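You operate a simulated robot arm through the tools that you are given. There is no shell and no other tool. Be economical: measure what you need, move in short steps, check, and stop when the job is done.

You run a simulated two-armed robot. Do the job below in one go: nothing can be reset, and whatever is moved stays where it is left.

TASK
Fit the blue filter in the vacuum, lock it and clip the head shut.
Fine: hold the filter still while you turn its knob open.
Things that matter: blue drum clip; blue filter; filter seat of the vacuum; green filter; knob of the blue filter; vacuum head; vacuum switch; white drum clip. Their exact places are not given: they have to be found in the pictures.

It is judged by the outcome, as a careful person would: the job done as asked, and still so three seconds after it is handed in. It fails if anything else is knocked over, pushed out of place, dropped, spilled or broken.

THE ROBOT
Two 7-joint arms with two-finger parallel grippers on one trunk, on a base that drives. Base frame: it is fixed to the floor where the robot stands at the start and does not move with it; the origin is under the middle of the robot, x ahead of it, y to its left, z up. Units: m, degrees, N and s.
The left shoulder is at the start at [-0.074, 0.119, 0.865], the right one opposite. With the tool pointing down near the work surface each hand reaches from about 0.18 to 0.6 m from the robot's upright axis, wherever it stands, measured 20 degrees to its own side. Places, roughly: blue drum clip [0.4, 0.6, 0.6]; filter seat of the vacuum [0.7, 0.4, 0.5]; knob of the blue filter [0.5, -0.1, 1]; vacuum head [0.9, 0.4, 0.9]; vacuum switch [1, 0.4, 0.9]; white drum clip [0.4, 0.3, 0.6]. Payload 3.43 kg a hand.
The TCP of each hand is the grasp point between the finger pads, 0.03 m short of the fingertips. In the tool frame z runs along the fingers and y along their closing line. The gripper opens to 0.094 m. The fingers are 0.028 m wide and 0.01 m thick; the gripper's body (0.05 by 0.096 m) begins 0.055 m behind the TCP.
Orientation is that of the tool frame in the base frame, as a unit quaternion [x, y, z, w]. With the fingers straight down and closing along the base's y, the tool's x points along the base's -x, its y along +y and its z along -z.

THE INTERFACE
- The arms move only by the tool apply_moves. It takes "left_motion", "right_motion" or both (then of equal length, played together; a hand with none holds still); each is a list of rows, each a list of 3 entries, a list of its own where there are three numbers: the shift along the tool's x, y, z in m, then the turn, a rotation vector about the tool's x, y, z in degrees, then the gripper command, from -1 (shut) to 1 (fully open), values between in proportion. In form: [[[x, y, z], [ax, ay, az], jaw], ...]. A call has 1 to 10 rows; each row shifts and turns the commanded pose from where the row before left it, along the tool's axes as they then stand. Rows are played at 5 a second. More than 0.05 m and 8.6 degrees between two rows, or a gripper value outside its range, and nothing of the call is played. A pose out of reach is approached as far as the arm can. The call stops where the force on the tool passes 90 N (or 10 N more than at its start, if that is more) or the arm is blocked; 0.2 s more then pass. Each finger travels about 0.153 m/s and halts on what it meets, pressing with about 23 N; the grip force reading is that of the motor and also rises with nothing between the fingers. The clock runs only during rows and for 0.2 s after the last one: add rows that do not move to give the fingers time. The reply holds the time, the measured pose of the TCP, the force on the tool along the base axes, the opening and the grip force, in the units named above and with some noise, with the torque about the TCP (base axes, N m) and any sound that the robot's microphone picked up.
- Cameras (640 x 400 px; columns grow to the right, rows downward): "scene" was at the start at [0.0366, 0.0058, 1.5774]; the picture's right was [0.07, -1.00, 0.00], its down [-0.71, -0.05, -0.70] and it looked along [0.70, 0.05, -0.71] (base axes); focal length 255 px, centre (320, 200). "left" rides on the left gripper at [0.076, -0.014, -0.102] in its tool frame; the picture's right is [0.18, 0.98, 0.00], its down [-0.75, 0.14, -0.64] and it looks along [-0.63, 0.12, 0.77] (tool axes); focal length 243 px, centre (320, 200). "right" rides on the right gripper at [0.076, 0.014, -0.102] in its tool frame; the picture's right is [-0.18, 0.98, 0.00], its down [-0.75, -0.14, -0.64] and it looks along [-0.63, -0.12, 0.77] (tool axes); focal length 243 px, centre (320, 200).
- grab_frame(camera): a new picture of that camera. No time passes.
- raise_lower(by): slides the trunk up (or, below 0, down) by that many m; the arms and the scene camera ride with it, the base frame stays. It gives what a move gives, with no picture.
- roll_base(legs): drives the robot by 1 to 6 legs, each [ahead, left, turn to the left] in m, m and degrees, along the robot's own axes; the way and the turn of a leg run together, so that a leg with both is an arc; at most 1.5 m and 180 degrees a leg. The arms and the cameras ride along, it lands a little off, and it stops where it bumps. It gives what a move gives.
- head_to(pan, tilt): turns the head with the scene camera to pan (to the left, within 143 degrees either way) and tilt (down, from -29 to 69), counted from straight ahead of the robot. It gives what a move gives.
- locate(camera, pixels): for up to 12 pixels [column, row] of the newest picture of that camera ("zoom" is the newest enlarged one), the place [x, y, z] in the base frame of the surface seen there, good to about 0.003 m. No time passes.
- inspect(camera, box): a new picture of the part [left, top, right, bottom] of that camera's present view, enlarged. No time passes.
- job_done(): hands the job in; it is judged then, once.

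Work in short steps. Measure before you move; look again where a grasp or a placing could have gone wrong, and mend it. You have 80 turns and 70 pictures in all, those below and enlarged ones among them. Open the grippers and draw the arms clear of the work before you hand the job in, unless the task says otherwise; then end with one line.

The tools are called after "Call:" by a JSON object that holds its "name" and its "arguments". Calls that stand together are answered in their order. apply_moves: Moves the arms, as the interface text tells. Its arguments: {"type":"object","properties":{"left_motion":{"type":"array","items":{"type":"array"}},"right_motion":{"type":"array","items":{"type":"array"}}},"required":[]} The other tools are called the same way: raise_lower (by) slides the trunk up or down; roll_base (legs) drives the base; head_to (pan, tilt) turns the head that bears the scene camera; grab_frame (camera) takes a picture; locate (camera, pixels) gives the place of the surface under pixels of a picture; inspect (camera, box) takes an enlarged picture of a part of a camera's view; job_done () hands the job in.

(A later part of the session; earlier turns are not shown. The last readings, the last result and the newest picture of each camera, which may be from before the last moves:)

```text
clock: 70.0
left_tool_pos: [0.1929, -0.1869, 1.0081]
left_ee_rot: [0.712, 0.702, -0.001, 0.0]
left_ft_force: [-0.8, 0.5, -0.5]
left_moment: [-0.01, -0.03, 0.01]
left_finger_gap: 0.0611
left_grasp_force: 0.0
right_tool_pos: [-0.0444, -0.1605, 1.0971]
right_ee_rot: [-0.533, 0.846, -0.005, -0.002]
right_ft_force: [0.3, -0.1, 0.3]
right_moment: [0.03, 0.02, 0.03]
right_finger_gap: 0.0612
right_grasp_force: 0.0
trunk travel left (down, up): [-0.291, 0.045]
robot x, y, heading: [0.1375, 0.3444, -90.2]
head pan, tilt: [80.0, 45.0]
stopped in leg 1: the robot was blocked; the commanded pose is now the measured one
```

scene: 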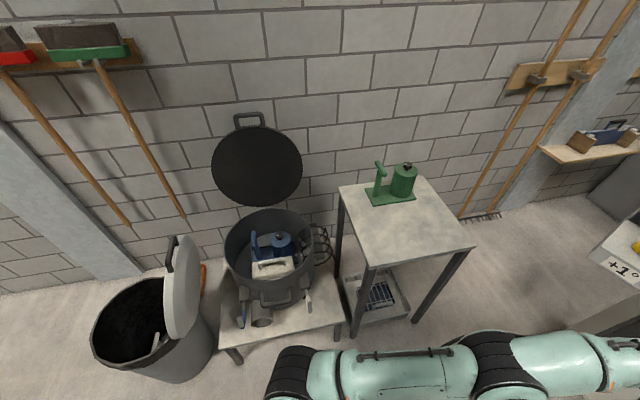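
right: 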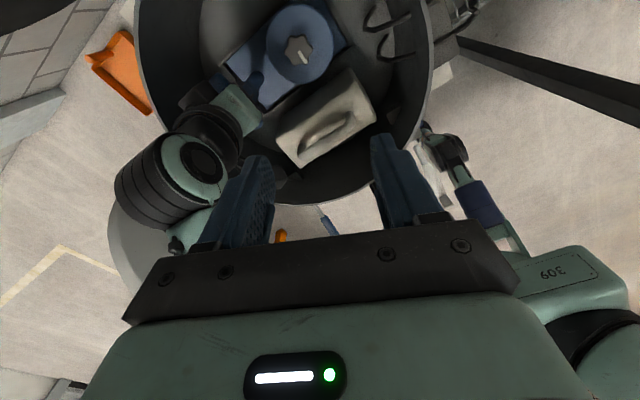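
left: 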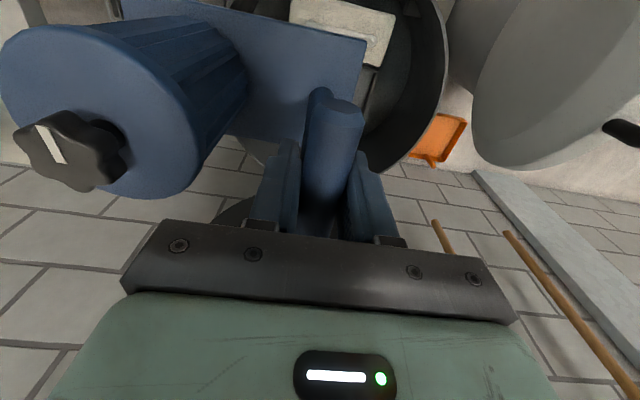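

Blocked again at x=0.1375 by the bench, but the left shoulder is now 0.19 m nearer. I raise the trunk and swing the left hand toward the lid side while pitching it forward (tool pointing +x, closing vertically).

Call:
{"name": "raise_lower", "arguments": {"by": 0.044}}

Call:
{"name": "apply_moves", "arguments": {"left_motion": [[[0.015, 0.03, -0.008], [-8.4, 0, 0], 0.3], [[0.015, 0.0308, -0.0035], [-8.4, 0, 0], 0.3], [[0.015, 0.031, 0.001], [-8.4, 0, 0], 0.3], [[0.015, 0.0306, 0.0055], [-8.4, 0, 0], 0.3], [[0.015, 0.0294, 0.0099], [-8.4, 0, 0], 0.3], [[0.015, 0.0276, 0.0141], [-8.4, 0, 0], 0.3], [[0.015, 0.0253, 0.018], [-8.4, 0, 0], 0.3], [[0.015, 0.0224, 0.0215], [-8.4, 0, 0], 0.3], [[0.015, 0.019, 0.0246], [-8.4, 0, 0], 0.3], [[0, 0, 0], [0, 0, 0], 0.3]]}}

```text
clock: 70.8
left_tool_pos: [0.1934, -0.1863, 1.0513]
left_ee_rot: [0.711, 0.703, -0.001, 0.0]
left_ft_force: [-0.1, 0.4, -0.3]
left_moment: [-0.03, 0.0, 0.0]
left_finger_gap: 0.0613
left_grasp_force: 0.0
right_tool_pos: [-0.0449, -0.1852, 1.1792]
right_ee_rot: [-0.532, 0.846, -0.032, -0.02]
right_ft_force: [0.1, -0.4, -0.3]
right_moment: [-0.04, -0.01, -0.01]
right_finger_gap: 0.0612
right_grasp_force: 0.0
trunk travel left (down, up): [-0.335, 0.001]
robot x, y, heading: [0.1391, 0.337, -90.5]
head pan, tilt: [80.0, 45.0]
```

```text
clock: 73.0
left_tool_pos: [0.4637, -0.0564, 1.124]
left_ee_rot: [0.562, 0.555, 0.431, 0.437]
left_ft_force: [-0.6, 0.6, -0.4]
left_moment: [0.02, -0.02, -0.05]
left_finger_gap: 0.061
left_grasp_force: 0.0
right_tool_pos: [-0.0437, -0.1864, 1.1799]
right_ee_rot: [-0.534, 0.845, -0.032, -0.02]
right_ft_force: [0.1, 0.3, 0.1]
right_moment: [-0.03, 0.01, 0.0]
right_finger_gap: 0.0613
right_grasp_force: 0.2
trunk travel left (down, up): [-0.335, 0.001]
robot x, y, heading: [0.1347, 0.3404, -90.3]
head pan, tilt: [80.0, 45.0]
```

Pose is as planned. I continue toward the lid: x→0.80, y→0.29 first.

Call:
{"name": "apply_moves", "arguments": {"left_motion": [[[0.035, 0.0083, 0.0325], [0, 0, 0], 0.0], [[0.035, 0.0083, 0.0325], [0, 0, 0], 0.0], [[0.035, 0.0083, 0.0325], [0, 0, 0], 0.0], [[0.035, 0.0083, 0.0325], [0, 0, 0], 0.0], [[0.035, 0.0083, 0.0325], [0, 0, 0], 0.0], [[0.035, 0.0083, 0.0325], [0, 0, 0], 0.0], [[0.035, 0.0083, 0.0325], [0, 0, 0], 0.0], [[0.035, 0.0083, 0.0325], [0, 0, 0], 0.0], [[0.035, 0.0083, 0.0325], [0, 0, 0], 0.0], [[0.035, 0.0083, 0.0325], [0, 0, 0], 0.0]]}}

Call:
{"name": "apply_moves", "arguments": {"left_motion": [[[0.04, 0, 0], [0, 0, 0], 0.0], [[0.04, 0, 0], [0, 0, 0], 0.0], [[0.04, 0, 0], [0, 0, 0], 0.0], [[0.032, 0, 0], [0, 0, 0], 0.0], [[0, 0, 0], [0, 0, 0], 0.0]]}}

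Call:
{"name": "grab_frame", "arguments": {"camera": "left"}}

Call:
{"name": "grab_frame", "arguments": {"camera": "scene"}}

```text
clock: 75.2
left_tool_pos: [0.8074, 0.2924, 1.1199]
left_ee_rot: [0.562, 0.558, 0.429, 0.435]
left_ft_force: [0.0, -0.1, 0.0]
left_moment: [-0.03, -0.04, -0.03]
left_finger_gap: 0.0472
left_grasp_force: 0.0
right_tool_pos: [-0.0431, -0.1856, 1.1798]
right_ee_rot: [-0.533, 0.846, -0.033, -0.02]
right_ft_force: [-0.2, 0.6, 0.3]
right_moment: [0.01, -0.01, 0.03]
right_finger_gap: 0.061
right_grasp_force: 0.2
trunk travel left (down, up): [-0.335, 0.001]
robot x, y, heading: [0.1374, 0.3388, -90.4]
head pan, tilt: [80.0, 45.0]
```

```text
clock: 76.4
left_tool_pos: [0.8071, 0.4402, 1.1201]
left_ee_rot: [0.562, 0.557, 0.429, 0.436]
left_ft_force: [-0.3, -0.5, 0.2]
left_moment: [0.0, 0.01, 0.01]
left_finger_gap: 0.047
left_grasp_force: 0.1
right_tool_pos: [-0.0436, -0.1866, 1.1781]
right_ee_rot: [-0.533, 0.845, -0.031, -0.019]
right_ft_force: [0.0, -0.6, 1.2]
right_moment: [0.01, 0.04, -0.02]
right_finger_gap: 0.0611
right_grasp_force: 0.1
trunk travel left (down, up): [-0.335, 0.001]
robot x, y, heading: [0.138, 0.3414, -90.2]
head pan, tilt: [80.0, 45.0]
```

```text
23 pictures are left
```

left: 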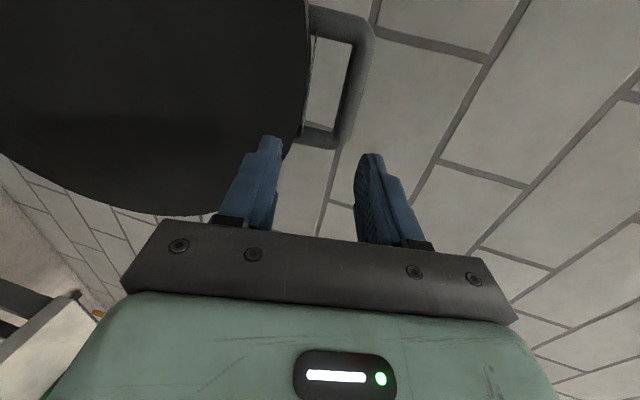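

```text
22 pictures are left
```

scene: 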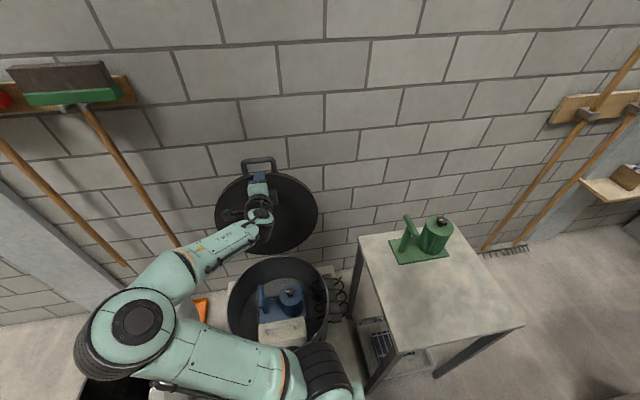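

The handle loop shows at (345,80) in the left view. I measure its bar, inner gap and the lid edge.

Call:
{"name": "locate", "arguments": {"camera": "left", "pixels": [[366, 50], [360, 90], [352, 130], [353, 60], [346, 100], [308, 50], [305, 90], [330, 20], [322, 138], [371, 70]]}}

```text
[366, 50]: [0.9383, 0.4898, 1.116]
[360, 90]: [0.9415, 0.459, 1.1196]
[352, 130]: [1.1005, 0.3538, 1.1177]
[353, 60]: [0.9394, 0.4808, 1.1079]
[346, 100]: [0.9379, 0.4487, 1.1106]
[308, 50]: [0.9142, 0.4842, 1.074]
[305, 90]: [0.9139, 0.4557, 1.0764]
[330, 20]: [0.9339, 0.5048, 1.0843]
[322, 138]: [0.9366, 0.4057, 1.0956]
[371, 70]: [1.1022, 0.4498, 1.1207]
```

Bar centre ≈ (0.945,0.452,1.113), lid edge 1.075. I narrow the fingers and advance so that the bar lies between them near the tips.

Call:
{"name": "apply_moves", "arguments": {"left_motion": [[[0.0025, 0.0069, 0.0308], [0, 0, 0], -0.2], [[0.0025, 0.0069, 0.0308], [0, 0, 0], -0.2], [[0.0025, 0.0069, 0.0308], [0, 0, 0], -0.2], [[0.0025, 0.0068, 0.0308], [0, 0, 0], -0.2], [[0, 0, 0], [0, 0, 0], -0.2]]}}

Call:
{"name": "grab_frame", "arguments": {"camera": "left"}}

```text
clock: 77.6
left_tool_pos: [0.9325, 0.4519, 1.118]
left_ee_rot: [0.563, 0.556, 0.429, 0.436]
left_ft_force: [0.0, 0.8, 0.8]
left_moment: [0.01, -0.01, -0.01]
left_finger_gap: 0.0375
left_grasp_force: 0.1
right_tool_pos: [-0.0439, -0.186, 1.1799]
right_ee_rot: [-0.533, 0.845, -0.032, -0.019]
right_ft_force: [-0.2, -1.0, 0.2]
right_moment: [0.03, -0.01, 0.0]
right_finger_gap: 0.0609
right_grasp_force: 0.0
trunk travel left (down, up): [-0.335, 0.001]
robot x, y, heading: [0.1347, 0.3432, -90.1]
head pan, tilt: [80.0, 45.0]
```

```text
21 pictures are left
```

left: 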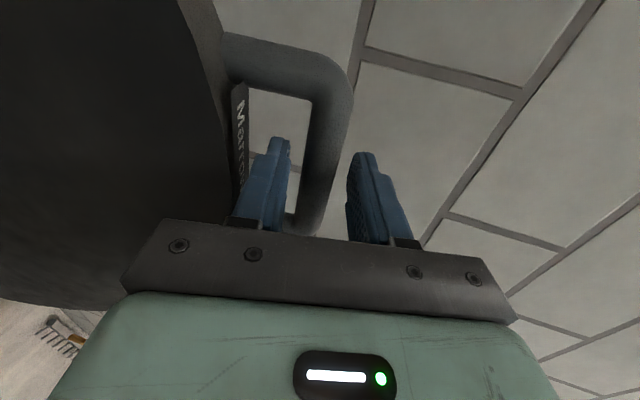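

One finger is inside the loop. I close on the bar and pull the lid forward along its arc (hinge ≈ (0.855, 0.695)), first 12°.

Call:
{"name": "apply_moves", "arguments": {"left_motion": [[[0, 0, 0], [0, 0, 0], -1], [[0, 0, 0], [0, 0, 0], -1], [[0, 0, 0], [0, 0, 0], -1], [[0, -0.0022, -0.0298], [0, 0, 0], -1], [[0, -0.0043, -0.0296], [0, 0, 0], -1], [[0, -0.0063, -0.0292], [0, 0, 0], -1]]}}

Call:
{"name": "grab_frame", "arguments": {"camera": "scene"}}

```text
clock: 79.0
left_tool_pos: [0.8426, 0.4504, 1.1272]
left_ee_rot: [0.561, 0.556, 0.431, 0.437]
left_ft_force: [1.0, 1.0, -4.4]
left_moment: [0.66, 0.22, -0.02]
left_finger_gap: 0.0201
left_grasp_force: 22.8
right_tool_pos: [-0.0446, -0.1866, 1.179]
right_ee_rot: [-0.533, 0.845, -0.032, -0.02]
right_ft_force: [-0.5, 0.4, 0.4]
right_moment: [0.02, -0.01, -0.02]
right_finger_gap: 0.061
right_grasp_force: 0.0
trunk travel left (down, up): [-0.335, 0.001]
robot x, y, heading: [0.1373, 0.3372, -90.6]
head pan, tilt: [80.0, 45.0]
```

```text
20 pictures are left
```

scene: 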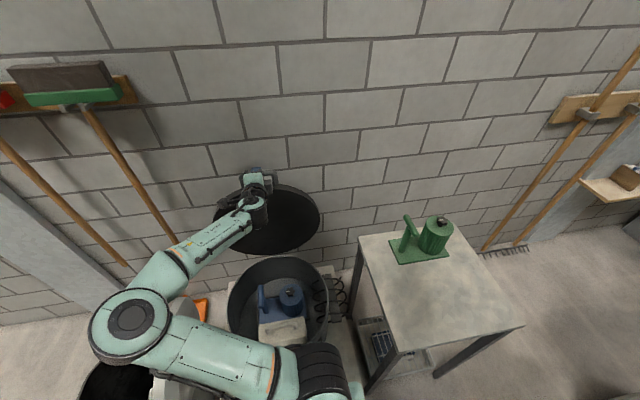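

The lid follows easily. I continue along the arc with the wrist pitching down as it goes, in two calls.

Call:
{"name": "apply_moves", "arguments": {"left_motion": [[[0, -0.0103, -0.0355], [2.5, 0, 0], -1], [[0, -0.0148, -0.0338], [2.5, 0, 0], -1], [[0, -0.0192, -0.0315], [2.5, 0, 0], -1], [[0, -0.0231, -0.0288], [2.5, 0, 0], -1], [[0, 0, 0], [0, 0, 0], -1]]}}

```text
clock: 80.2
left_tool_pos: [0.6959, 0.4503, 1.1043]
left_ee_rot: [0.598, 0.59, 0.381, 0.386]
left_ft_force: [-9.2, 1.3, 25.0]
left_moment: [0.66, -0.31, -0.17]
left_finger_gap: 0.0202
left_grasp_force: 22.7
right_tool_pos: [-0.0472, -0.1864, 1.1778]
right_ee_rot: [-0.533, 0.845, -0.032, -0.018]
right_ft_force: [-0.6, -0.1, 0.0]
right_moment: [-0.03, 0.01, 0.0]
right_finger_gap: 0.061
right_grasp_force: 0.0
trunk travel left (down, up): [-0.335, 0.001]
robot x, y, heading: [0.137, 0.3406, -90.6]
head pan, tilt: [80.0, 45.0]
```

A radial force of ~26 N says that the true arc lies a bit farther out. I shift 4 mm outward and read again.

Call:
{"name": "apply_moves", "arguments": {"left_motion": [[[0, 0.0029, -0.0028], [0, 0, 0], -1], [[0, 0, 0], [0, 0, 0], -1]]}}

Call:
{"name": "inspect", "arguments": {"camera": "scene", "box": [190, 150, 370, 350]}}

```text
clock: 80.8
left_tool_pos: [0.6969, 0.4511, 1.105]
left_ee_rot: [0.6, 0.592, 0.377, 0.384]
left_ft_force: [-0.9, -0.8, -3.4]
left_moment: [0.6, 0.22, -0.14]
left_finger_gap: 0.0199
left_grasp_force: 23.2
right_tool_pos: [-0.0449, -0.1864, 1.1782]
right_ee_rot: [-0.533, 0.845, -0.032, -0.02]
right_ft_force: [-0.2, 0.3, -0.5]
right_moment: [-0.01, 0.04, 0.03]
right_finger_gap: 0.061
right_grasp_force: 0.0
trunk travel left (down, up): [-0.335, 0.001]
robot x, y, heading: [0.1366, 0.3408, -90.3]
head pan, tilt: [80.0, 45.0]
```

```text
2.00 times, centred on (280, 250) of scene
```

zoom: 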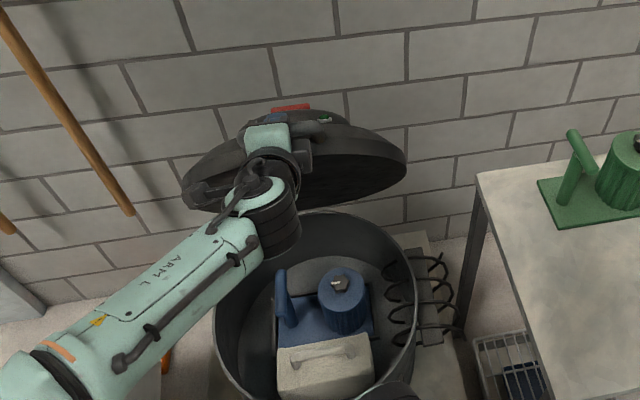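

Relieved to ~3 N. I refit the arc (hinge ≈ (0.8545,0.69), R≈0.435) and go on 15°.

Call:
{"name": "apply_moves", "arguments": {"left_motion": [[[0, -0.0271, -0.0261], [2.5, 0, 0], -1], [[0, -0.0303, -0.0223], [2.5, 0, 0], -1], [[0, -0.0328, -0.018], [2.5, 0, 0], -1], [[0, 0, 0], [0, 0, 0], -1]]}}

```text
clock: 81.8
left_tool_pos: [0.641, 0.4831, 1.0906]
left_ee_rot: [0.624, 0.614, 0.338, 0.346]
left_ft_force: [1.1, -22.1, -3.7]
left_moment: [-0.92, 0.04, -0.1]
left_finger_gap: 0.02
left_grasp_force: 22.6
left hand out of reach, approached as far as the arm can: row 1, 2, 3
right_tool_pos: [-0.0443, -0.1895, 1.1785]
right_ee_rot: [-0.533, 0.845, -0.031, -0.018]
right_ft_force: [0.1, -0.1, -0.1]
right_moment: [0.0, 0.0, -0.02]
right_finger_gap: 0.061
right_grasp_force: 0.0
trunk travel left (down, up): [-0.335, 0.001]
robot x, y, heading: [0.1378, 0.3379, -90.1]
head pan, tilt: [80.0, 45.0]
```

The arm's joints run out here, close in. Near the top the arc is almost level, so I'll push the lid back toward open with the arm and then use the base (driving away) to carry it forward, giving the arm room.

Call:
{"name": "apply_moves", "arguments": {"left_motion": [[[-0.016, 0.0289, 0.0285], [-2.5, 0, 0], -1], [[-0.016, 0.0282, 0.0248], [-2.5, 0, 0], -1], [[0, 0.0247, 0.0284], [-2.5, 0, 0], -1], [[0, 0.0207, 0.0313], [-2.5, 0, 0], -1], [[0, 0.0166, 0.0338], [-2.5, 0, 0], -1], [[0, 0.012, 0.0357], [-2.5, 0, 0], -1], [[0, 0.0072, 0.037], [-2.5, 0, 0], -1], [[0, 0, 0], [0, 0, 0], -1]]}}

```text
clock: 83.6
left_tool_pos: [0.9023, 0.4535, 1.1256]
left_ee_rot: [0.562, 0.559, 0.428, 0.434]
left_ft_force: [-1.9, 8.7, -18.1]
left_moment: [0.71, 0.35, -0.11]
left_finger_gap: 0.0205
left_grasp_force: 23.3
right_tool_pos: [-0.043, -0.1851, 1.1788]
right_ee_rot: [-0.533, 0.845, -0.032, -0.021]
right_ft_force: [0.7, 0.1, 0.5]
right_moment: [0.0, 0.0, -0.01]
right_finger_gap: 0.0613
right_grasp_force: 0.0
trunk travel left (down, up): [-0.335, 0.001]
robot x, y, heading: [0.1354, 0.3385, -90.2]
head pan, tilt: [80.0, 45.0]
```

Only an 18 N vertical error (≈3 mm high). I lower the trunk 2 mm and drive the base 0.14 m away from the bench, carrying the lid over the top.

Call:
{"name": "raise_lower", "arguments": {"by": -0.002}}

Call:
{"name": "roll_base", "arguments": {"legs": [[0, -0.13, 0]]}}

```text
clock: 84.2
left_tool_pos: [0.903, 0.4553, 1.124]
left_ee_rot: [0.562, 0.559, 0.429, 0.434]
left_ft_force: [-2.8, 9.1, -17.0]
left_moment: [0.66, 0.34, -0.58]
left_finger_gap: 0.0205
left_grasp_force: 23.0
right_tool_pos: [-0.0424, -0.1845, 1.1784]
right_ee_rot: [-0.532, 0.846, -0.031, -0.02]
right_ft_force: [1.0, -0.1, 0.0]
right_moment: [0.02, 0.0, 0.02]
right_finger_gap: 0.0611
right_grasp_force: 0.0
trunk travel left (down, up): [-0.333, 0.003]
robot x, y, heading: [0.1352, 0.342, -90.5]
head pan, tilt: [80.0, 45.0]
```

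```text
clock: 85.9
left_tool_pos: [0.7738, 0.4535, 1.1253]
left_ee_rot: [0.563, 0.557, 0.428, 0.435]
left_ft_force: [2.0, 10.5, -9.4]
left_moment: [0.63, -0.03, -0.13]
left_finger_gap: 0.0206
left_grasp_force: 23.0
right_tool_pos: [-0.1711, -0.183, 1.1781]
right_ee_rot: [-0.532, 0.846, -0.032, -0.019]
right_ft_force: [0.2, -0.6, -0.3]
right_moment: [-0.01, 0.03, 0.0]
right_finger_gap: 0.0611
right_grasp_force: 0.2
trunk travel left (down, up): [-0.333, 0.003]
robot x, y, heading: [0.0091, 0.3418, -90.5]
head pan, tilt: [80.0, 45.0]
```

Smooth, only 9 N. I lower 7 mm, drive another 0.06 m, and lower 7 mm.

Call:
{"name": "raise_lower", "arguments": {"by": -0.008}}

Call:
{"name": "roll_base", "arguments": {"legs": [[0, -0.06, 0]]}}

Call:
{"name": "raise_lower", "arguments": {"by": -0.01}}

Call:
{"name": "roll_base", "arguments": {"legs": [[0, -0.03, 0]]}}

```text
clock: 86.5
left_tool_pos: [0.7724, 0.4588, 1.1241]
left_ee_rot: [0.558, 0.556, 0.434, 0.437]
left_ft_force: [-4.6, 17.0, 26.3]
left_moment: [0.69, -0.42, 0.36]
left_finger_gap: 0.0201
left_grasp_force: 23.3
right_tool_pos: [-0.1758, -0.1766, 1.1632]
right_ee_rot: [-0.533, 0.845, -0.029, -0.017]
right_ft_force: [-0.8, 0.2, -0.1]
right_moment: [0.02, 0.01, 0.0]
right_finger_gap: 0.061
right_grasp_force: 0.1
trunk travel left (down, up): [-0.325, 0.011]
robot x, y, heading: [0.0081, 0.3391, -90.8]
head pan, tilt: [80.0, 45.0]
```

```text
clock: 87.7
left_tool_pos: [0.7205, 0.4545, 1.1132]
left_ee_rot: [0.564, 0.56, 0.425, 0.433]
left_ft_force: [6.8, 8.2, -25.3]
left_moment: [0.57, 0.23, -0.41]
left_finger_gap: 0.0203
left_grasp_force: 23.4
right_tool_pos: [-0.228, -0.1771, 1.1637]
right_ee_rot: [-0.532, 0.846, -0.027, -0.019]
right_ft_force: [-0.2, 0.1, 0.2]
right_moment: [0.03, -0.02, 0.0]
right_finger_gap: 0.0609
right_grasp_force: 0.0
trunk travel left (down, up): [-0.325, 0.011]
robot x, y, heading: [-0.0467, 0.3429, -90.7]
head pan, tilt: [80.0, 45.0]
```

```text
clock: 88.3
left_tool_pos: [0.7146, 0.4571, 1.1101]
left_ee_rot: [0.561, 0.558, 0.432, 0.434]
left_ft_force: [-8.0, 16.5, 22.6]
left_moment: [0.6, -0.3, 0.05]
left_finger_gap: 0.0201
left_grasp_force: 23.0
right_tool_pos: [-0.2337, -0.171, 1.1446]
right_ee_rot: [-0.533, 0.846, -0.022, -0.013]
right_ft_force: [-0.4, -0.7, -0.2]
right_moment: [0.03, -0.04, 0.01]
right_finger_gap: 0.0609
right_grasp_force: 0.0
trunk travel left (down, up): [-0.315, 0.021]
robot x, y, heading: [-0.0501, 0.3416, -90.6]
head pan, tilt: [80.0, 45.0]
```

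```text
clock: 89.2
left_tool_pos: [0.6909, 0.4549, 1.1005]
left_ee_rot: [0.565, 0.56, 0.424, 0.433]
left_ft_force: [4.8, 9.8, -15.6]
left_moment: [0.68, 0.13, -0.05]
left_finger_gap: 0.0198
left_grasp_force: 22.8
right_tool_pos: [-0.257, -0.1721, 1.1448]
right_ee_rot: [-0.532, 0.846, -0.022, -0.013]
right_ft_force: [-0.4, 0.2, 0.3]
right_moment: [0.0, 0.0, -0.01]
right_finger_gap: 0.0611
right_grasp_force: 0.1
trunk travel left (down, up): [-0.315, 0.021]
robot x, y, heading: [-0.0725, 0.3428, -90.5]
head pan, tilt: [80.0, 45.0]
```

The base manoeuvre worked; the lid is ~32° forward and the arm has room again. I continue the arc with the arm, three 5° rows.

Call:
{"name": "apply_moves", "arguments": {"left_motion": [[[0, -0.0226, -0.0296], [3.5, 0, 0], -1], [[0, -0.0267, -0.026], [3.5, 0, 0], -1], [[0, -0.0303, -0.0217], [3.5, 0, 0], -1], [[0, 0, 0], [0, 0, 0], -1]]}}

```text
clock: 90.2
left_tool_pos: [0.5896, 0.4562, 1.0522]
left_ee_rot: [0.603, 0.596, 0.371, 0.378]
left_ft_force: [-1.2, -3.0, -3.5]
left_moment: [0.35, 0.19, -0.11]
left_finger_gap: 0.0198
left_grasp_force: 23.3
right_tool_pos: [-0.259, -0.1752, 1.1442]
right_ee_rot: [-0.532, 0.847, -0.02, -0.013]
right_ft_force: [-0.7, 0.7, 0.2]
right_moment: [0.01, 0.01, 0.0]
right_finger_gap: 0.0611
right_grasp_force: 0.1
trunk travel left (down, up): [-0.315, 0.021]
robot x, y, heading: [-0.076, 0.3422, -90.4]
head pan, tilt: [80.0, 45.0]
```

Forces are small and the arc is right. Next four rows.

Call:
{"name": "apply_moves", "arguments": {"left_motion": [[[0, -0.0332, -0.0168], [3.5, 0, 0], -1], [[0, -0.0353, -0.0118], [3.5, 0, 0], -1], [[0, -0.0367, -0.0063], [3.5, 0, 0], -1], [[0, 0, 0], [0, 0, 0], -1]]}}

```text
clock: 91.2
left_tool_pos: [0.5043, 0.4562, 0.9783]
left_ee_rot: [0.635, 0.628, 0.315, 0.322]
left_ft_force: [1.7, -2.6, -5.7]
left_moment: [-0.56, 0.04, -0.13]
left_finger_gap: 0.0195
left_grasp_force: 23.3
right_tool_pos: [-0.2578, -0.1735, 1.1432]
right_ee_rot: [-0.533, 0.846, -0.021, -0.012]
right_ft_force: [0.1, 0.4, -0.4]
right_moment: [-0.02, 0.02, 0.0]
right_finger_gap: 0.061
right_grasp_force: 0.0
trunk travel left (down, up): [-0.315, 0.021]
robot x, y, heading: [-0.0791, 0.3385, -90.3]
head pan, tilt: [80.0, 45.0]
```

Good again. Next rows 7–9.

Call:
{"name": "apply_moves", "arguments": {"left_motion": [[[0, -0.0372, -0.0007], [3.5, 0, 0], -1], [[0, -0.0369, 0.0047], [3.5, 0, 0], -1], [[0, -0.0358, 0.0102], [3.5, 0, 0], -1], [[0, 0, 0], [0, 0, 0], -1]]}}

Call:
{"name": "grab_frame", "arguments": {"camera": "scene"}}

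```text
clock: 92.2
left_tool_pos: [0.4624, 0.458, 0.8839]
left_ee_rot: [0.664, 0.652, 0.253, 0.265]
left_ft_force: [-24.7, -18.0, 6.1]
left_moment: [-0.53, 0.05, 0.24]
left_finger_gap: 0.0203
left_grasp_force: 23.0
left hand out of reach, approached as far as the arm can: row 2, 3
right_tool_pos: [-0.2639, -0.1752, 1.1426]
right_ee_rot: [-0.532, 0.846, -0.022, -0.012]
right_ft_force: [0.2, 0.6, -1.0]
right_moment: [-0.01, 0.02, 0.0]
right_finger_gap: 0.0611
right_grasp_force: 0.1
trunk travel left (down, up): [-0.315, 0.021]
robot x, y, heading: [-0.0805, 0.34, -90.8]
head pan, tilt: [80.0, 45.0]
```

```text
18 pictures are left
```

scene: 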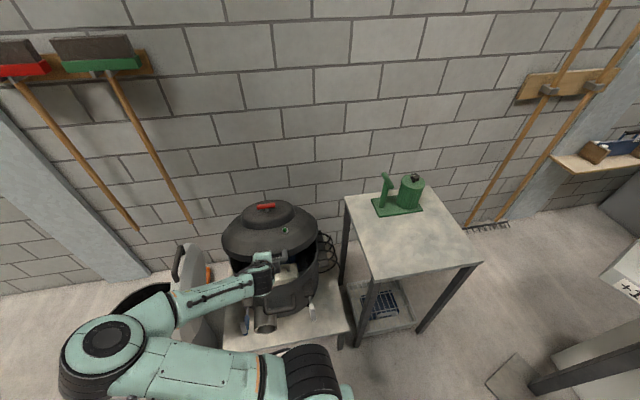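

The lid is nearly down (≈25° left) and the arc is now almost vertical, so I'll finish with the trunk and small base shifts. First I check the clearance of the left elbow over the bin.

Call:
{"name": "locate", "arguments": {"camera": "scene", "pixels": [[110, 340], [70, 370], [150, 300], [185, 255], [190, 300], [135, 290], [220, 290], [200, 330]]}}

Call:
{"name": "inspect", "arguments": {"camera": "scene", "box": [50, 190, 350, 390]}}

```text
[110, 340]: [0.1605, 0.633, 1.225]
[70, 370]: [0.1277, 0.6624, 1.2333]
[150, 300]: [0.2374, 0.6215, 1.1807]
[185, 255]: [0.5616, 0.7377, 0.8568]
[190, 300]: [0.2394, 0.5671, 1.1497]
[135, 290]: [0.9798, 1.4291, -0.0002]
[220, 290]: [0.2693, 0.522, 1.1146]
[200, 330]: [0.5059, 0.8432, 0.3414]
```

```text
2.00 times, centred on (200, 290) of scene
```

zoom: 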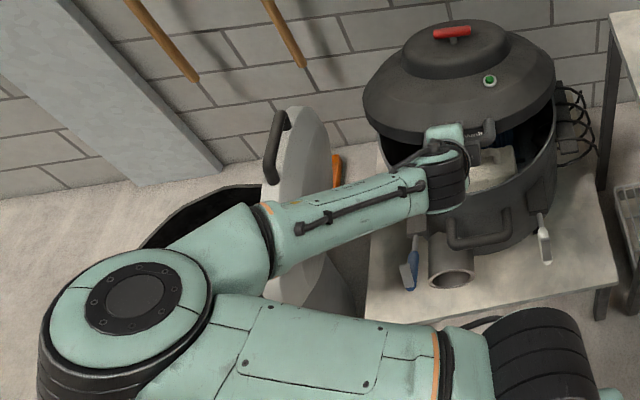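

The elbow (z≈1.2) is well clear of the bin. I go on: base −x and trunk down alternately.

Call:
{"name": "roll_base", "arguments": {"legs": [[0, -0.015, 0]]}}

Call:
{"name": "raise_lower", "arguments": {"by": -0.04}}

Call:
{"name": "roll_base", "arguments": {"legs": [[0, -0.014, 0]]}}

Call:
{"name": "raise_lower", "arguments": {"by": -0.04}}

```text
clock: 93.0
left_tool_pos: [0.4501, 0.4635, 0.8843]
left_ee_rot: [0.661, 0.654, 0.257, 0.263]
left_ft_force: [-15.8, -9.6, 0.9]
left_moment: [-0.32, 0.19, 0.33]
left_finger_gap: 0.0199
left_grasp_force: 23.5
right_tool_pos: [-0.2768, -0.1738, 1.1434]
right_ee_rot: [-0.533, 0.846, -0.022, -0.012]
right_ft_force: [0.0, -0.2, -0.4]
right_moment: [-0.02, 0.02, 0.01]
right_finger_gap: 0.0611
right_grasp_force: 0.0
trunk travel left (down, up): [-0.315, 0.021]
robot x, y, heading: [-0.0898, 0.3428, -90.6]
head pan, tilt: [80.0, 45.0]
```

```text
clock: 93.9
left_tool_pos: [0.4496, 0.4929, 0.8442]
left_ee_rot: [0.665, 0.651, 0.271, 0.248]
left_ft_force: [-26.1, 12.1, 4.3]
left_moment: [0.96, 0.07, -0.34]
left_finger_gap: 0.021
left_grasp_force: 23.2
right_tool_pos: [-0.276, -0.1525, 1.0757]
right_ee_rot: [-0.534, 0.846, -0.005, 0.0]
right_ft_force: [0.5, -1.3, 0.5]
right_moment: [0.06, -0.04, -0.01]
right_finger_gap: 0.061
right_grasp_force: 0.0
trunk travel left (down, up): [-0.275, 0.061]
robot x, y, heading: [-0.0937, 0.3435, -90.4]
head pan, tilt: [80.0, 45.0]
```

```text
clock: 94.7
left_tool_pos: [0.4389, 0.4875, 0.8426]
left_ee_rot: [0.667, 0.65, 0.266, 0.251]
left_ft_force: [11.9, -1.0, -10.0]
left_moment: [0.55, -0.08, -0.4]
left_finger_gap: 0.02
left_grasp_force: 22.9
right_tool_pos: [-0.2875, -0.1546, 1.0772]
right_ee_rot: [-0.533, 0.846, -0.005, -0.002]
right_ft_force: [0.3, -0.5, 0.7]
right_moment: [0.0, 0.01, 0.03]
right_finger_gap: 0.0611
right_grasp_force: 0.0
trunk travel left (down, up): [-0.275, 0.061]
robot x, y, heading: [-0.1076, 0.3417, -90.2]
head pan, tilt: [80.0, 45.0]
```

```text
clock: 95.5
left_tool_pos: [0.438, 0.4968, 0.8049]
left_ee_rot: [0.668, 0.648, 0.271, 0.244]
left_ft_force: [-25.9, 6.8, -0.9]
left_moment: [0.2, 0.29, -0.7]
left_finger_gap: 0.0203
left_grasp_force: 22.9
right_tool_pos: [-0.2907, -0.1444, 1.0231]
right_ee_rot: [-0.533, 0.846, 0.003, 0.005]
right_ft_force: [-0.5, -0.9, 0.3]
right_moment: [0.02, 0.03, 0.01]
right_finger_gap: 0.0611
right_grasp_force: 0.0
trunk travel left (down, up): [-0.235, 0.101]
robot x, y, heading: [-0.1042, 0.3429, -90.5]
head pan, tilt: [80.0, 45.0]
```

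Fine, but the hand slid along the bar to y≈0.497. I drive ahead (−y) 0.03 m with a little −x, then continue down.

Call:
{"name": "roll_base", "arguments": {"legs": [[0.03, -0.012, 0]]}}

Call:
{"name": "raise_lower", "arguments": {"by": -0.035}}

Call:
{"name": "roll_base", "arguments": {"legs": [[0, -0.008, 0]]}}

Call:
{"name": "raise_lower", "arguments": {"by": -0.025}}

Call:
{"name": "inspect", "arguments": {"camera": "scene", "box": [170, 170, 370, 370]}}

```text
clock: 96.4
left_tool_pos: [0.4259, 0.4642, 0.8048]
left_ee_rot: [0.671, 0.645, 0.268, 0.248]
left_ft_force: [-14.2, -2.6, -3.1]
left_moment: [-0.95, 0.09, 0.08]
left_finger_gap: 0.0213
left_grasp_force: 23.3
right_tool_pos: [-0.3001, -0.1744, 1.0233]
right_ee_rot: [-0.533, 0.846, 0.003, 0.006]
right_ft_force: [-0.4, -0.3, -0.8]
right_moment: [0.06, 0.05, 0.03]
right_finger_gap: 0.0612
right_grasp_force: 0.0
trunk travel left (down, up): [-0.235, 0.101]
robot x, y, heading: [-0.117, 0.3123, -90.3]
head pan, tilt: [80.0, 45.0]
```

```text
clock: 97.2
left_tool_pos: [0.4259, 0.4695, 0.7693]
left_ee_rot: [0.669, 0.648, 0.268, 0.246]
left_ft_force: [-27.3, 9.7, -0.8]
left_moment: [-0.4, 0.29, 0.37]
left_finger_gap: 0.0209
left_grasp_force: 22.5
right_tool_pos: [-0.3025, -0.169, 0.9839]
right_ee_rot: [-0.533, 0.846, 0.006, 0.007]
right_ft_force: [0.6, -0.7, 1.0]
right_moment: [0.0, 0.04, 0.02]
right_finger_gap: 0.0613
right_grasp_force: 0.1
trunk travel left (down, up): [-0.2, 0.136]
robot x, y, heading: [-0.1187, 0.3169, -90.4]
head pan, tilt: [80.0, 45.0]
```

```text
clock: 97.9
left_tool_pos: [0.4219, 0.4691, 0.7698]
left_ee_rot: [0.67, 0.647, 0.268, 0.246]
left_ft_force: [-4.0, 13.0, -4.8]
left_moment: [-0.31, 0.05, 0.55]
left_finger_gap: 0.0208
left_grasp_force: 23.4
right_tool_pos: [-0.3074, -0.168, 0.9851]
right_ee_rot: [-0.533, 0.846, 0.006, 0.007]
right_ft_force: [-0.1, 0.1, 0.5]
right_moment: [0.04, -0.01, 0.01]
right_finger_gap: 0.0611
right_grasp_force: 0.0
trunk travel left (down, up): [-0.2, 0.136]
robot x, y, heading: [-0.1241, 0.3146, -90.3]
head pan, tilt: [80.0, 45.0]
```

```text
clock: 98.6
left_tool_pos: [0.419, 0.4692, 0.7441]
left_ee_rot: [0.67, 0.647, 0.268, 0.245]
left_ft_force: [-26.8, 5.6, -3.6]
left_moment: [-0.47, 0.39, 0.28]
left_finger_gap: 0.0206
left_grasp_force: 23.4
right_tool_pos: [-0.3079, -0.1673, 0.9593]
right_ee_rot: [-0.533, 0.846, 0.007, 0.007]
right_ft_force: [-0.3, -0.3, -0.5]
right_moment: [-0.01, -0.03, -0.01]
right_finger_gap: 0.061
right_grasp_force: 0.0
trunk travel left (down, up): [-0.175, 0.161]
robot x, y, heading: [-0.1243, 0.3115, -90.5]
head pan, tilt: [80.0, 45.0]
```

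```text
2.00 times, centred on (270, 270) of scene
```

zoom: 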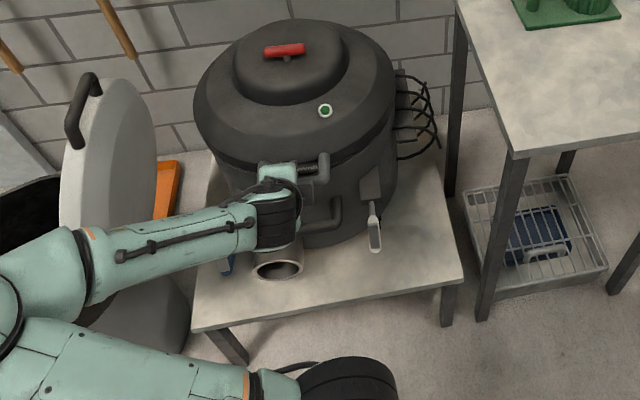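

Almost shut. I continue down in small steps until contact with the rim.

Call:
{"name": "roll_base", "arguments": {"legs": [[0, -0.006, 0]]}}

Call:
{"name": "raise_lower", "arguments": {"by": -0.015}}

Call:
{"name": "raise_lower", "arguments": {"by": -0.01}}

Call:
{"name": "raise_lower", "arguments": {"by": -0.006}}

```text
clock: 99.4
left_tool_pos: [0.4202, 0.4691, 0.7444]
left_ee_rot: [0.67, 0.646, 0.27, 0.247]
left_ft_force: [7.3, 3.9, -6.6]
left_moment: [-0.52, -0.06, 0.45]
left_finger_gap: 0.0203
left_grasp_force: 23.3
right_tool_pos: [-0.3115, -0.1674, 0.9596]
right_ee_rot: [-0.533, 0.846, 0.008, 0.007]
right_ft_force: [-0.2, -0.6, -0.2]
right_moment: [0.0, 0.0, -0.03]
right_finger_gap: 0.0612
right_grasp_force: 0.1
trunk travel left (down, up): [-0.175, 0.161]
robot x, y, heading: [-0.1304, 0.3142, -90.6]
head pan, tilt: [80.0, 45.0]
```

```text
clock: 100.0
left_tool_pos: [0.4163, 0.4682, 0.7305]
left_ee_rot: [0.67, 0.647, 0.269, 0.247]
left_ft_force: [-5.7, 1.4, -6.7]
left_moment: [-0.52, 0.23, 0.42]
left_finger_gap: 0.0203
left_grasp_force: 23.3
right_tool_pos: [-0.3125, -0.167, 0.9426]
right_ee_rot: [-0.533, 0.846, 0.006, 0.007]
right_ft_force: [0.3, 0.2, -0.1]
right_moment: [-0.01, 0.03, 0.01]
right_finger_gap: 0.0614
right_grasp_force: 0.1
trunk travel left (down, up): [-0.16, 0.176]
robot x, y, heading: [-0.134, 0.311, -90.6]
head pan, tilt: [80.0, 45.0]
```

```text
clock: 100.6
left_tool_pos: [0.4171, 0.4694, 0.7268]
left_ee_rot: [0.668, 0.644, 0.277, 0.25]
left_ft_force: [-15.6, 3.6, 49.8]
left_moment: [-0.72, -0.38, 0.18]
left_finger_gap: 0.0205
left_grasp_force: 22.5
right_tool_pos: [-0.3176, -0.1679, 0.932]
right_ee_rot: [-0.532, 0.846, 0.006, 0.009]
right_ft_force: [-0.1, 0.6, -0.6]
right_moment: [-0.02, 0.05, -0.01]
right_finger_gap: 0.0611
right_grasp_force: 0.1
trunk travel left (down, up): [-0.15, 0.186]
robot x, y, heading: [-0.1295, 0.3132, -90.4]
head pan, tilt: [80.0, 45.0]
```

```text
clock: 101.1
left_tool_pos: [0.4211, 0.4667, 0.7166]
left_ee_rot: [0.67, 0.643, 0.274, 0.251]
left_ft_force: [17.9, 1.4, 33.9]
left_moment: [-0.2, 0.01, 0.51]
left_finger_gap: 0.025
left_grasp_force: 23.1
right_tool_pos: [-0.3127, -0.1682, 0.9282]
right_ee_rot: [-0.532, 0.847, 0.007, 0.008]
right_ft_force: [0.8, 0.1, -0.1]
right_moment: [0.0, 0.03, -0.01]
right_finger_gap: 0.061
right_grasp_force: 0.1
trunk travel left (down, up): [-0.144, 0.192]
robot x, y, heading: [-0.1315, 0.314, -90.7]
head pan, tilt: [80.0, 45.0]
5 turns are left
```

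The lid has met the rim (contact 34–50 N). With few turns left I now chain safe moves: release the handle and back out along the tool axis, retreat, bring both hands to the front pointing down, turn to face the vacuum and drive up before the clips.

Call:
{"name": "apply_moves", "arguments": {"left_motion": [[[0, 0, 0], [0, 0, 0], 0.1], [[0, 0, 0], [0, 0, 0], 0.1], [[0, 0, -0.015], [0, 0, 0], 0.1], [[0, 0, -0.015], [0, 0, 0], 0.1], [[0, 0, -0.015], [0, 0, 0], 0.1], [[0, 0, 0], [0, 0, 0], 0.1]]}}

Call:
{"name": "roll_base", "arguments": {"legs": [[0, -0.012, 0]]}}

Call:
{"name": "raise_lower", "arguments": {"by": 0.012}}

Call:
{"name": "roll_base", "arguments": {"legs": [[0, -0.015, 0]]}}

Call:
{"name": "raise_lower", "arguments": {"by": 0.02}}

Call:
{"name": "roll_base", "arguments": {"legs": [[0, -0.27, 0]]}}

Call:
{"name": "raise_lower", "arguments": {"by": 0.1}}

Call:
{"name": "apply_moves", "arguments": {"left_motion": [[[-0.045, 0, 0], [7.28, 0, 0], 0.3], [[-0.045, 0, 0], [7.28, 0, 0], 0.3], [[-0.045, 0, 0], [7.28, 0, 0], 0.3], [[-0.045, 0, 0], [7.28, 0, 0], 0.3], [[-0.045, 0, 0], [7.28, 0, 0], 0.3], [[-0.045, 0, 0], [7.28, 0, 0], 0.3], [[-0.0267, -0.0333, 0], [0, 0, 0], 0.3], [[-0.0267, -0.0333, 0], [0, 0, 0], 0.3], [[-0.0267, -0.0333, 0], [0, 0, 0], 0.3], [[-0.0267, -0.0333, 0], [0, 0, 0], 0.3]], "right_motion": [[[0, 0, 0.01], [0, 0, 8.6], 0.3], [[0, 0, 0.01], [0, 0, 8.6], 0.3], [[0, 0, 0.01], [0, 0, 8.6], 0.3], [[0, 0, 0.01], [0, 0, 8.6], 0.3], [[0, 0, 0.01], [0, 0, 8.6], 0.3], [[0, 0, 0.01], [0, 0, 8.6], 0.3], [[0, 0, 0.01], [0, 0, 8.6], 0.3], [[0, 0, 0.01], [0, 0, 8.6], 0.3], [[0, 0, 0.01], [0, 0, 8.6], 0.3], [[0, 0, 0.01], [0, 0, 8.6], 0.3]]}}

Call:
{"name": "apply_moves", "arguments": {"left_motion": [[[-0.0267, -0.0333, 0], [0, 0, 0], 0.3], [[-0.0267, -0.0333, 0], [0, 0, 0], 0.3], [[-0.0267, -0.0333, 0], [0, 0, 0], 0.3], [[-0.0267, -0.0333, 0], [0, 0, 0], 0.3], [[-0.0267, -0.0333, 0], [0, 0, 0], 0.3], [[-0.0267, -0.0333, 0], [0, 0, 0], 0.3], [[-0.0267, -0.0333, 0], [0, 0, 0], 0.3], [[-0.0267, -0.0333, 0], [0, 0, 0], 0.3]], "right_motion": [[[0, 0, 0.01], [0, 0, 8.6], 0.3], [[0, 0, 0.01], [0, 0, 8.6], 0.3], [[0, 0, 0.01], [0, 0, 8.6], 0.3], [[0, 0, 0.01], [0, 0, 8.6], 0.3], [[0, 0, 0.01], [0, 0, 8.6], 0.3], [[0, 0, 0.01], [0, 0, 8.6], 0.3], [[0, 0, 0.01], [0, 0, 8.6], 0.3], [[0, 0, 0.01], [0, 0, 8.6], 0.3]]}}

Call:
{"name": "roll_base", "arguments": {"legs": [[0, 0, 90.6]]}}

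Call:
{"name": "roll_base", "arguments": {"legs": [[0, 0.131, 0], [0.3, 0, 0]]}}

Call:
{"name": "head_to", "arguments": {"pan": 0, "tilt": 50}}

Call:
{"name": "grab_frame", "arguments": {"camera": "scene"}}

Call:
{"name": "grab_frame", "arguments": {"camera": "left"}}

Call:
{"name": "grab_frame", "arguments": {"camera": "right"}}

```text
clock: 102.5
left_tool_pos: [0.4131, 0.4768, 0.75]
left_ee_rot: [0.67, 0.645, 0.271, 0.247]
left_ft_force: [-0.8, 0.4, 0.4]
left_moment: [-0.02, 0.0, -0.01]
left_finger_gap: 0.0519
left_grasp_force: 0.0
left hand out of reach, approached as far as the arm can: row 3, 4, 5
right_tool_pos: [-0.3144, -0.1671, 0.9279]
right_ee_rot: [-0.533, 0.846, 0.007, 0.008]
right_ft_force: [0.0, -0.9, 0.0]
right_moment: [0.01, -0.02, 0.0]
right_finger_gap: 0.0612
right_grasp_force: 0.1
trunk travel left (down, up): [-0.144, 0.192]
robot x, y, heading: [-0.1332, 0.3164, -90.4]
head pan, tilt: [80.0, 45.0]
```

```text
clock: 103.3
left_tool_pos: [0.4002, 0.4763, 0.7493]
left_ee_rot: [0.67, 0.646, 0.271, 0.246]
left_ft_force: [-0.4, 0.3, -0.2]
left_moment: [0.0, 0.02, -0.01]
left_finger_gap: 0.0519
left_grasp_force: 0.0
right_tool_pos: [-0.3248, -0.1674, 0.9279]
right_ee_rot: [-0.533, 0.846, 0.007, 0.007]
right_ft_force: [-0.5, 0.4, 0.9]
right_moment: [0.0, -0.02, 0.0]
right_finger_gap: 0.0612
right_grasp_force: 0.0
trunk travel left (down, up): [-0.144, 0.192]
robot x, y, heading: [-0.1445, 0.3176, -90.6]
head pan, tilt: [80.0, 45.0]
```

```text
clock: 103.9
left_tool_pos: [0.4, 0.4772, 0.7612]
left_ee_rot: [0.67, 0.646, 0.27, 0.247]
left_ft_force: [-0.3, -0.8, -0.4]
left_moment: [-0.03, 0.03, 0.04]
left_finger_gap: 0.0518
left_grasp_force: 0.1
right_tool_pos: [-0.3242, -0.1673, 0.9398]
right_ee_rot: [-0.532, 0.846, 0.006, 0.007]
right_ft_force: [-0.2, 0.8, 0.6]
right_moment: [0.01, 0.01, -0.01]
right_finger_gap: 0.0613
right_grasp_force: 0.0
trunk travel left (down, up): [-0.156, 0.18]
robot x, y, heading: [-0.1386, 0.3157, -90.6]
head pan, tilt: [80.0, 45.0]
```

```text
clock: 104.8
left_tool_pos: [0.3844, 0.4762, 0.7622]
left_ee_rot: [0.67, 0.646, 0.271, 0.246]
left_ft_force: [-0.3, -0.4, -0.4]
left_moment: [-0.01, 0.01, 0.0]
left_finger_gap: 0.0518
left_grasp_force: 0.1
right_tool_pos: [-0.3394, -0.1673, 0.9399]
right_ee_rot: [-0.532, 0.847, 0.007, 0.008]
right_ft_force: [0.4, 1.0, 0.5]
right_moment: [0.0, -0.01, 0.01]
right_finger_gap: 0.0609
right_grasp_force: 0.1
trunk travel left (down, up): [-0.156, 0.18]
robot x, y, heading: [-0.1568, 0.3101, -90.7]
head pan, tilt: [80.0, 45.0]
```

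```text
clock: 105.4
left_tool_pos: [0.3857, 0.477, 0.7818]
left_ee_rot: [0.67, 0.646, 0.27, 0.246]
left_ft_force: [1.0, 0.2, 0.3]
left_moment: [0.0, -0.04, 0.0]
left_finger_gap: 0.0519
left_grasp_force: 0.0
right_tool_pos: [-0.3413, -0.1664, 0.9594]
right_ee_rot: [-0.533, 0.846, 0.007, 0.007]
right_ft_force: [0.4, 0.3, 0.4]
right_moment: [0.01, -0.01, -0.02]
right_finger_gap: 0.061
right_grasp_force: 0.1
trunk travel left (down, up): [-0.176, 0.16]
robot x, y, heading: [-0.1625, 0.3128, -90.5]
head pan, tilt: [80.0, 45.0]
```

```text
clock: 108.4
left_tool_pos: [0.1117, 0.4816, 0.783]
left_ee_rot: [0.669, 0.647, 0.271, 0.247]
left_ft_force: [-0.3, -0.8, 1.1]
left_moment: [-0.02, 0.0, -0.02]
left_finger_gap: 0.0518
left_grasp_force: 0.0
right_tool_pos: [-0.6147, -0.165, 0.9592]
right_ee_rot: [-0.533, 0.846, 0.007, 0.007]
right_ft_force: [0.0, 0.5, -0.1]
right_moment: [-0.03, 0.01, -0.01]
right_finger_gap: 0.0613
right_grasp_force: 0.0
trunk travel left (down, up): [-0.176, 0.16]
robot x, y, heading: [-0.4329, 0.3143, -90.5]
head pan, tilt: [80.0, 45.0]
```

```text
clock: 109.8
left_tool_pos: [0.1114, 0.4822, 0.8816]
left_ee_rot: [0.669, 0.647, 0.271, 0.246]
left_ft_force: [0.0, 1.1, 0.0]
left_moment: [0.01, 0.01, 0.02]
left_finger_gap: 0.0513
left_grasp_force: 0.0
right_tool_pos: [-0.6135, -0.1636, 1.0593]
right_ee_rot: [-0.533, 0.846, 0.007, 0.005]
right_ft_force: [-0.1, 0.0, -0.6]
right_moment: [0.0, 0.01, 0.0]
right_finger_gap: 0.0609
right_grasp_force: 0.1
trunk travel left (down, up): [-0.276, 0.06]
robot x, y, heading: [-0.4326, 0.3134, -90.5]
head pan, tilt: [80.0, 45.0]
```

```text
clock: 112.0
left_tool_pos: [-0.0284, 0.1056, 0.8664]
left_ee_rot: [0.713, 0.701, 0.012, -0.021]
left_ft_force: [-0.1, 0.0, -0.4]
left_moment: [0.0, 0.0, 0.0]
left_finger_gap: 0.0611
left_grasp_force: 0.1
right_tool_pos: [-0.6123, -0.1636, 0.9583]
right_ee_rot: [0.188, 0.982, 0.009, 0.001]
right_ft_force: [0.3, -0.3, 0.5]
right_moment: [-0.02, 0.02, -0.02]
right_finger_gap: 0.0611
right_grasp_force: 0.1
trunk travel left (down, up): [-0.276, 0.06]
robot x, y, heading: [-0.4314, 0.3172, -90.6]
head pan, tilt: [80.0, 45.0]
```

```text
clock: 113.8
left_tool_pos: [-0.2276, -0.0501, 0.8618]
left_ee_rot: [0.713, 0.701, 0.01, -0.021]
left_ft_force: [0.2, -0.1, 0.2]
left_moment: [0.03, 0.02, 0.0]
left_finger_gap: 0.061
left_grasp_force: 0.0
left hand out of reach, approached as far as the arm can: row 7, 8
right_tool_pos: [-0.6121, -0.1626, 0.8813]
right_ee_rot: [0.71, 0.704, 0.009, -0.005]
right_ft_force: [-0.7, 0.1, 0.0]
right_moment: [-0.03, -0.03, -0.01]
right_finger_gap: 0.0609
right_grasp_force: 0.1
trunk travel left (down, up): [-0.276, 0.06]
robot x, y, heading: [-0.43, 0.3174, -90.6]
head pan, tilt: [80.0, 45.0]
```

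```text
clock: 117.9
left_tool_pos: [-0.0605, 0.5124, 0.8606]
left_ee_rot: [0.02, 1.0, -0.007, -0.022]
left_ft_force: [0.7, 0.6, 0.5]
left_moment: [0.01, -0.04, 0.02]
left_finger_gap: 0.0611
left_grasp_force: 0.0
right_tool_pos: [0.0417, 0.1253, 0.8817]
right_ee_rot: [0.015, 1.0, 0.002, -0.008]
right_ft_force: [1.3, -0.3, 0.4]
right_moment: [0.02, -0.03, 0.02]
right_finger_gap: 0.0611
right_grasp_force: 0.1
trunk travel left (down, up): [-0.276, 0.06]
robot x, y, heading: [-0.4357, 0.318, -1.8]
head pan, tilt: [80.0, 45.0]
```

```text
clock: 121.4
left_tool_pos: [0.2414, 0.6354, 0.8613]
left_ee_rot: [0.018, 1.0, -0.007, -0.022]
left_ft_force: [0.3, 0.6, -0.4]
left_moment: [0.01, -0.01, 0.0]
left_finger_gap: 0.0612
left_grasp_force: 0.0
right_tool_pos: [0.3463, 0.2491, 0.8808]
right_ee_rot: [0.014, 1.0, 0.003, -0.009]
right_ft_force: [-0.8, -0.2, 0.3]
right_moment: [0.0, 0.02, -0.04]
right_finger_gap: 0.0611
right_grasp_force: 0.1
trunk travel left (down, up): [-0.276, 0.06]
robot x, y, heading: [-0.1296, 0.4341, -1.6]
head pan, tilt: [80.0, 45.0]
```

```text
clock: 122.9
left_tool_pos: [0.2422, 0.6359, 0.861]
left_ee_rot: [0.018, 1.0, -0.007, -0.022]
left_ft_force: [0.4, 0.1, 0.4]
left_moment: [0.0, -0.01, -0.02]
left_finger_gap: 0.0611
left_grasp_force: 0.0
right_tool_pos: [0.3456, 0.2472, 0.881]
right_ee_rot: [0.014, 1.0, 0.003, -0.009]
right_ft_force: [0.5, 0.0, -0.6]
right_moment: [0.0, 0.03, 0.01]
right_finger_gap: 0.0611
right_grasp_force: 0.1
trunk travel left (down, up): [-0.276, 0.06]
robot x, y, heading: [-0.1302, 0.4368, -1.5]
head pan, tilt: [0.0, 50.0]
```

```text
15 pictures are left
```

scene: 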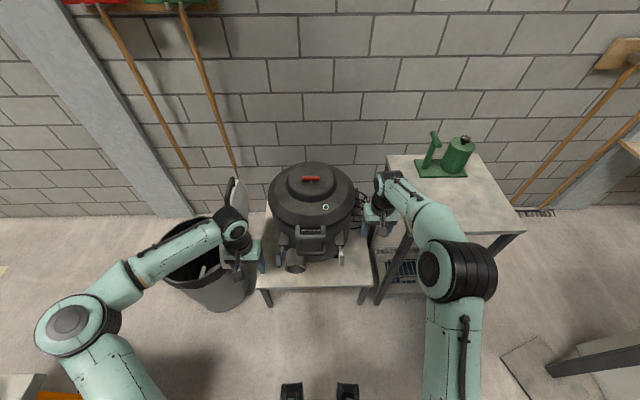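

```text
14 pictures are left
```

left: 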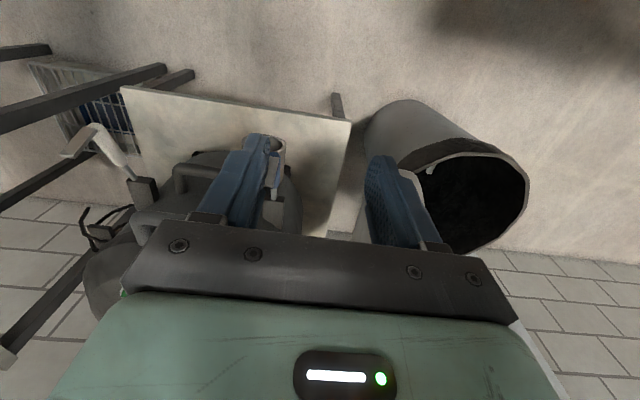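

```text
13 pictures are left
4 turns are left
```

right: 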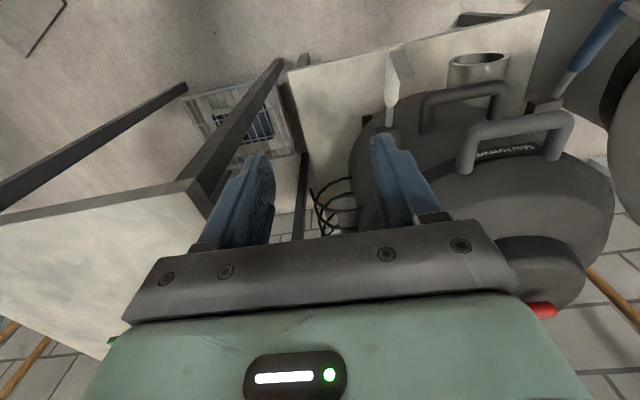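

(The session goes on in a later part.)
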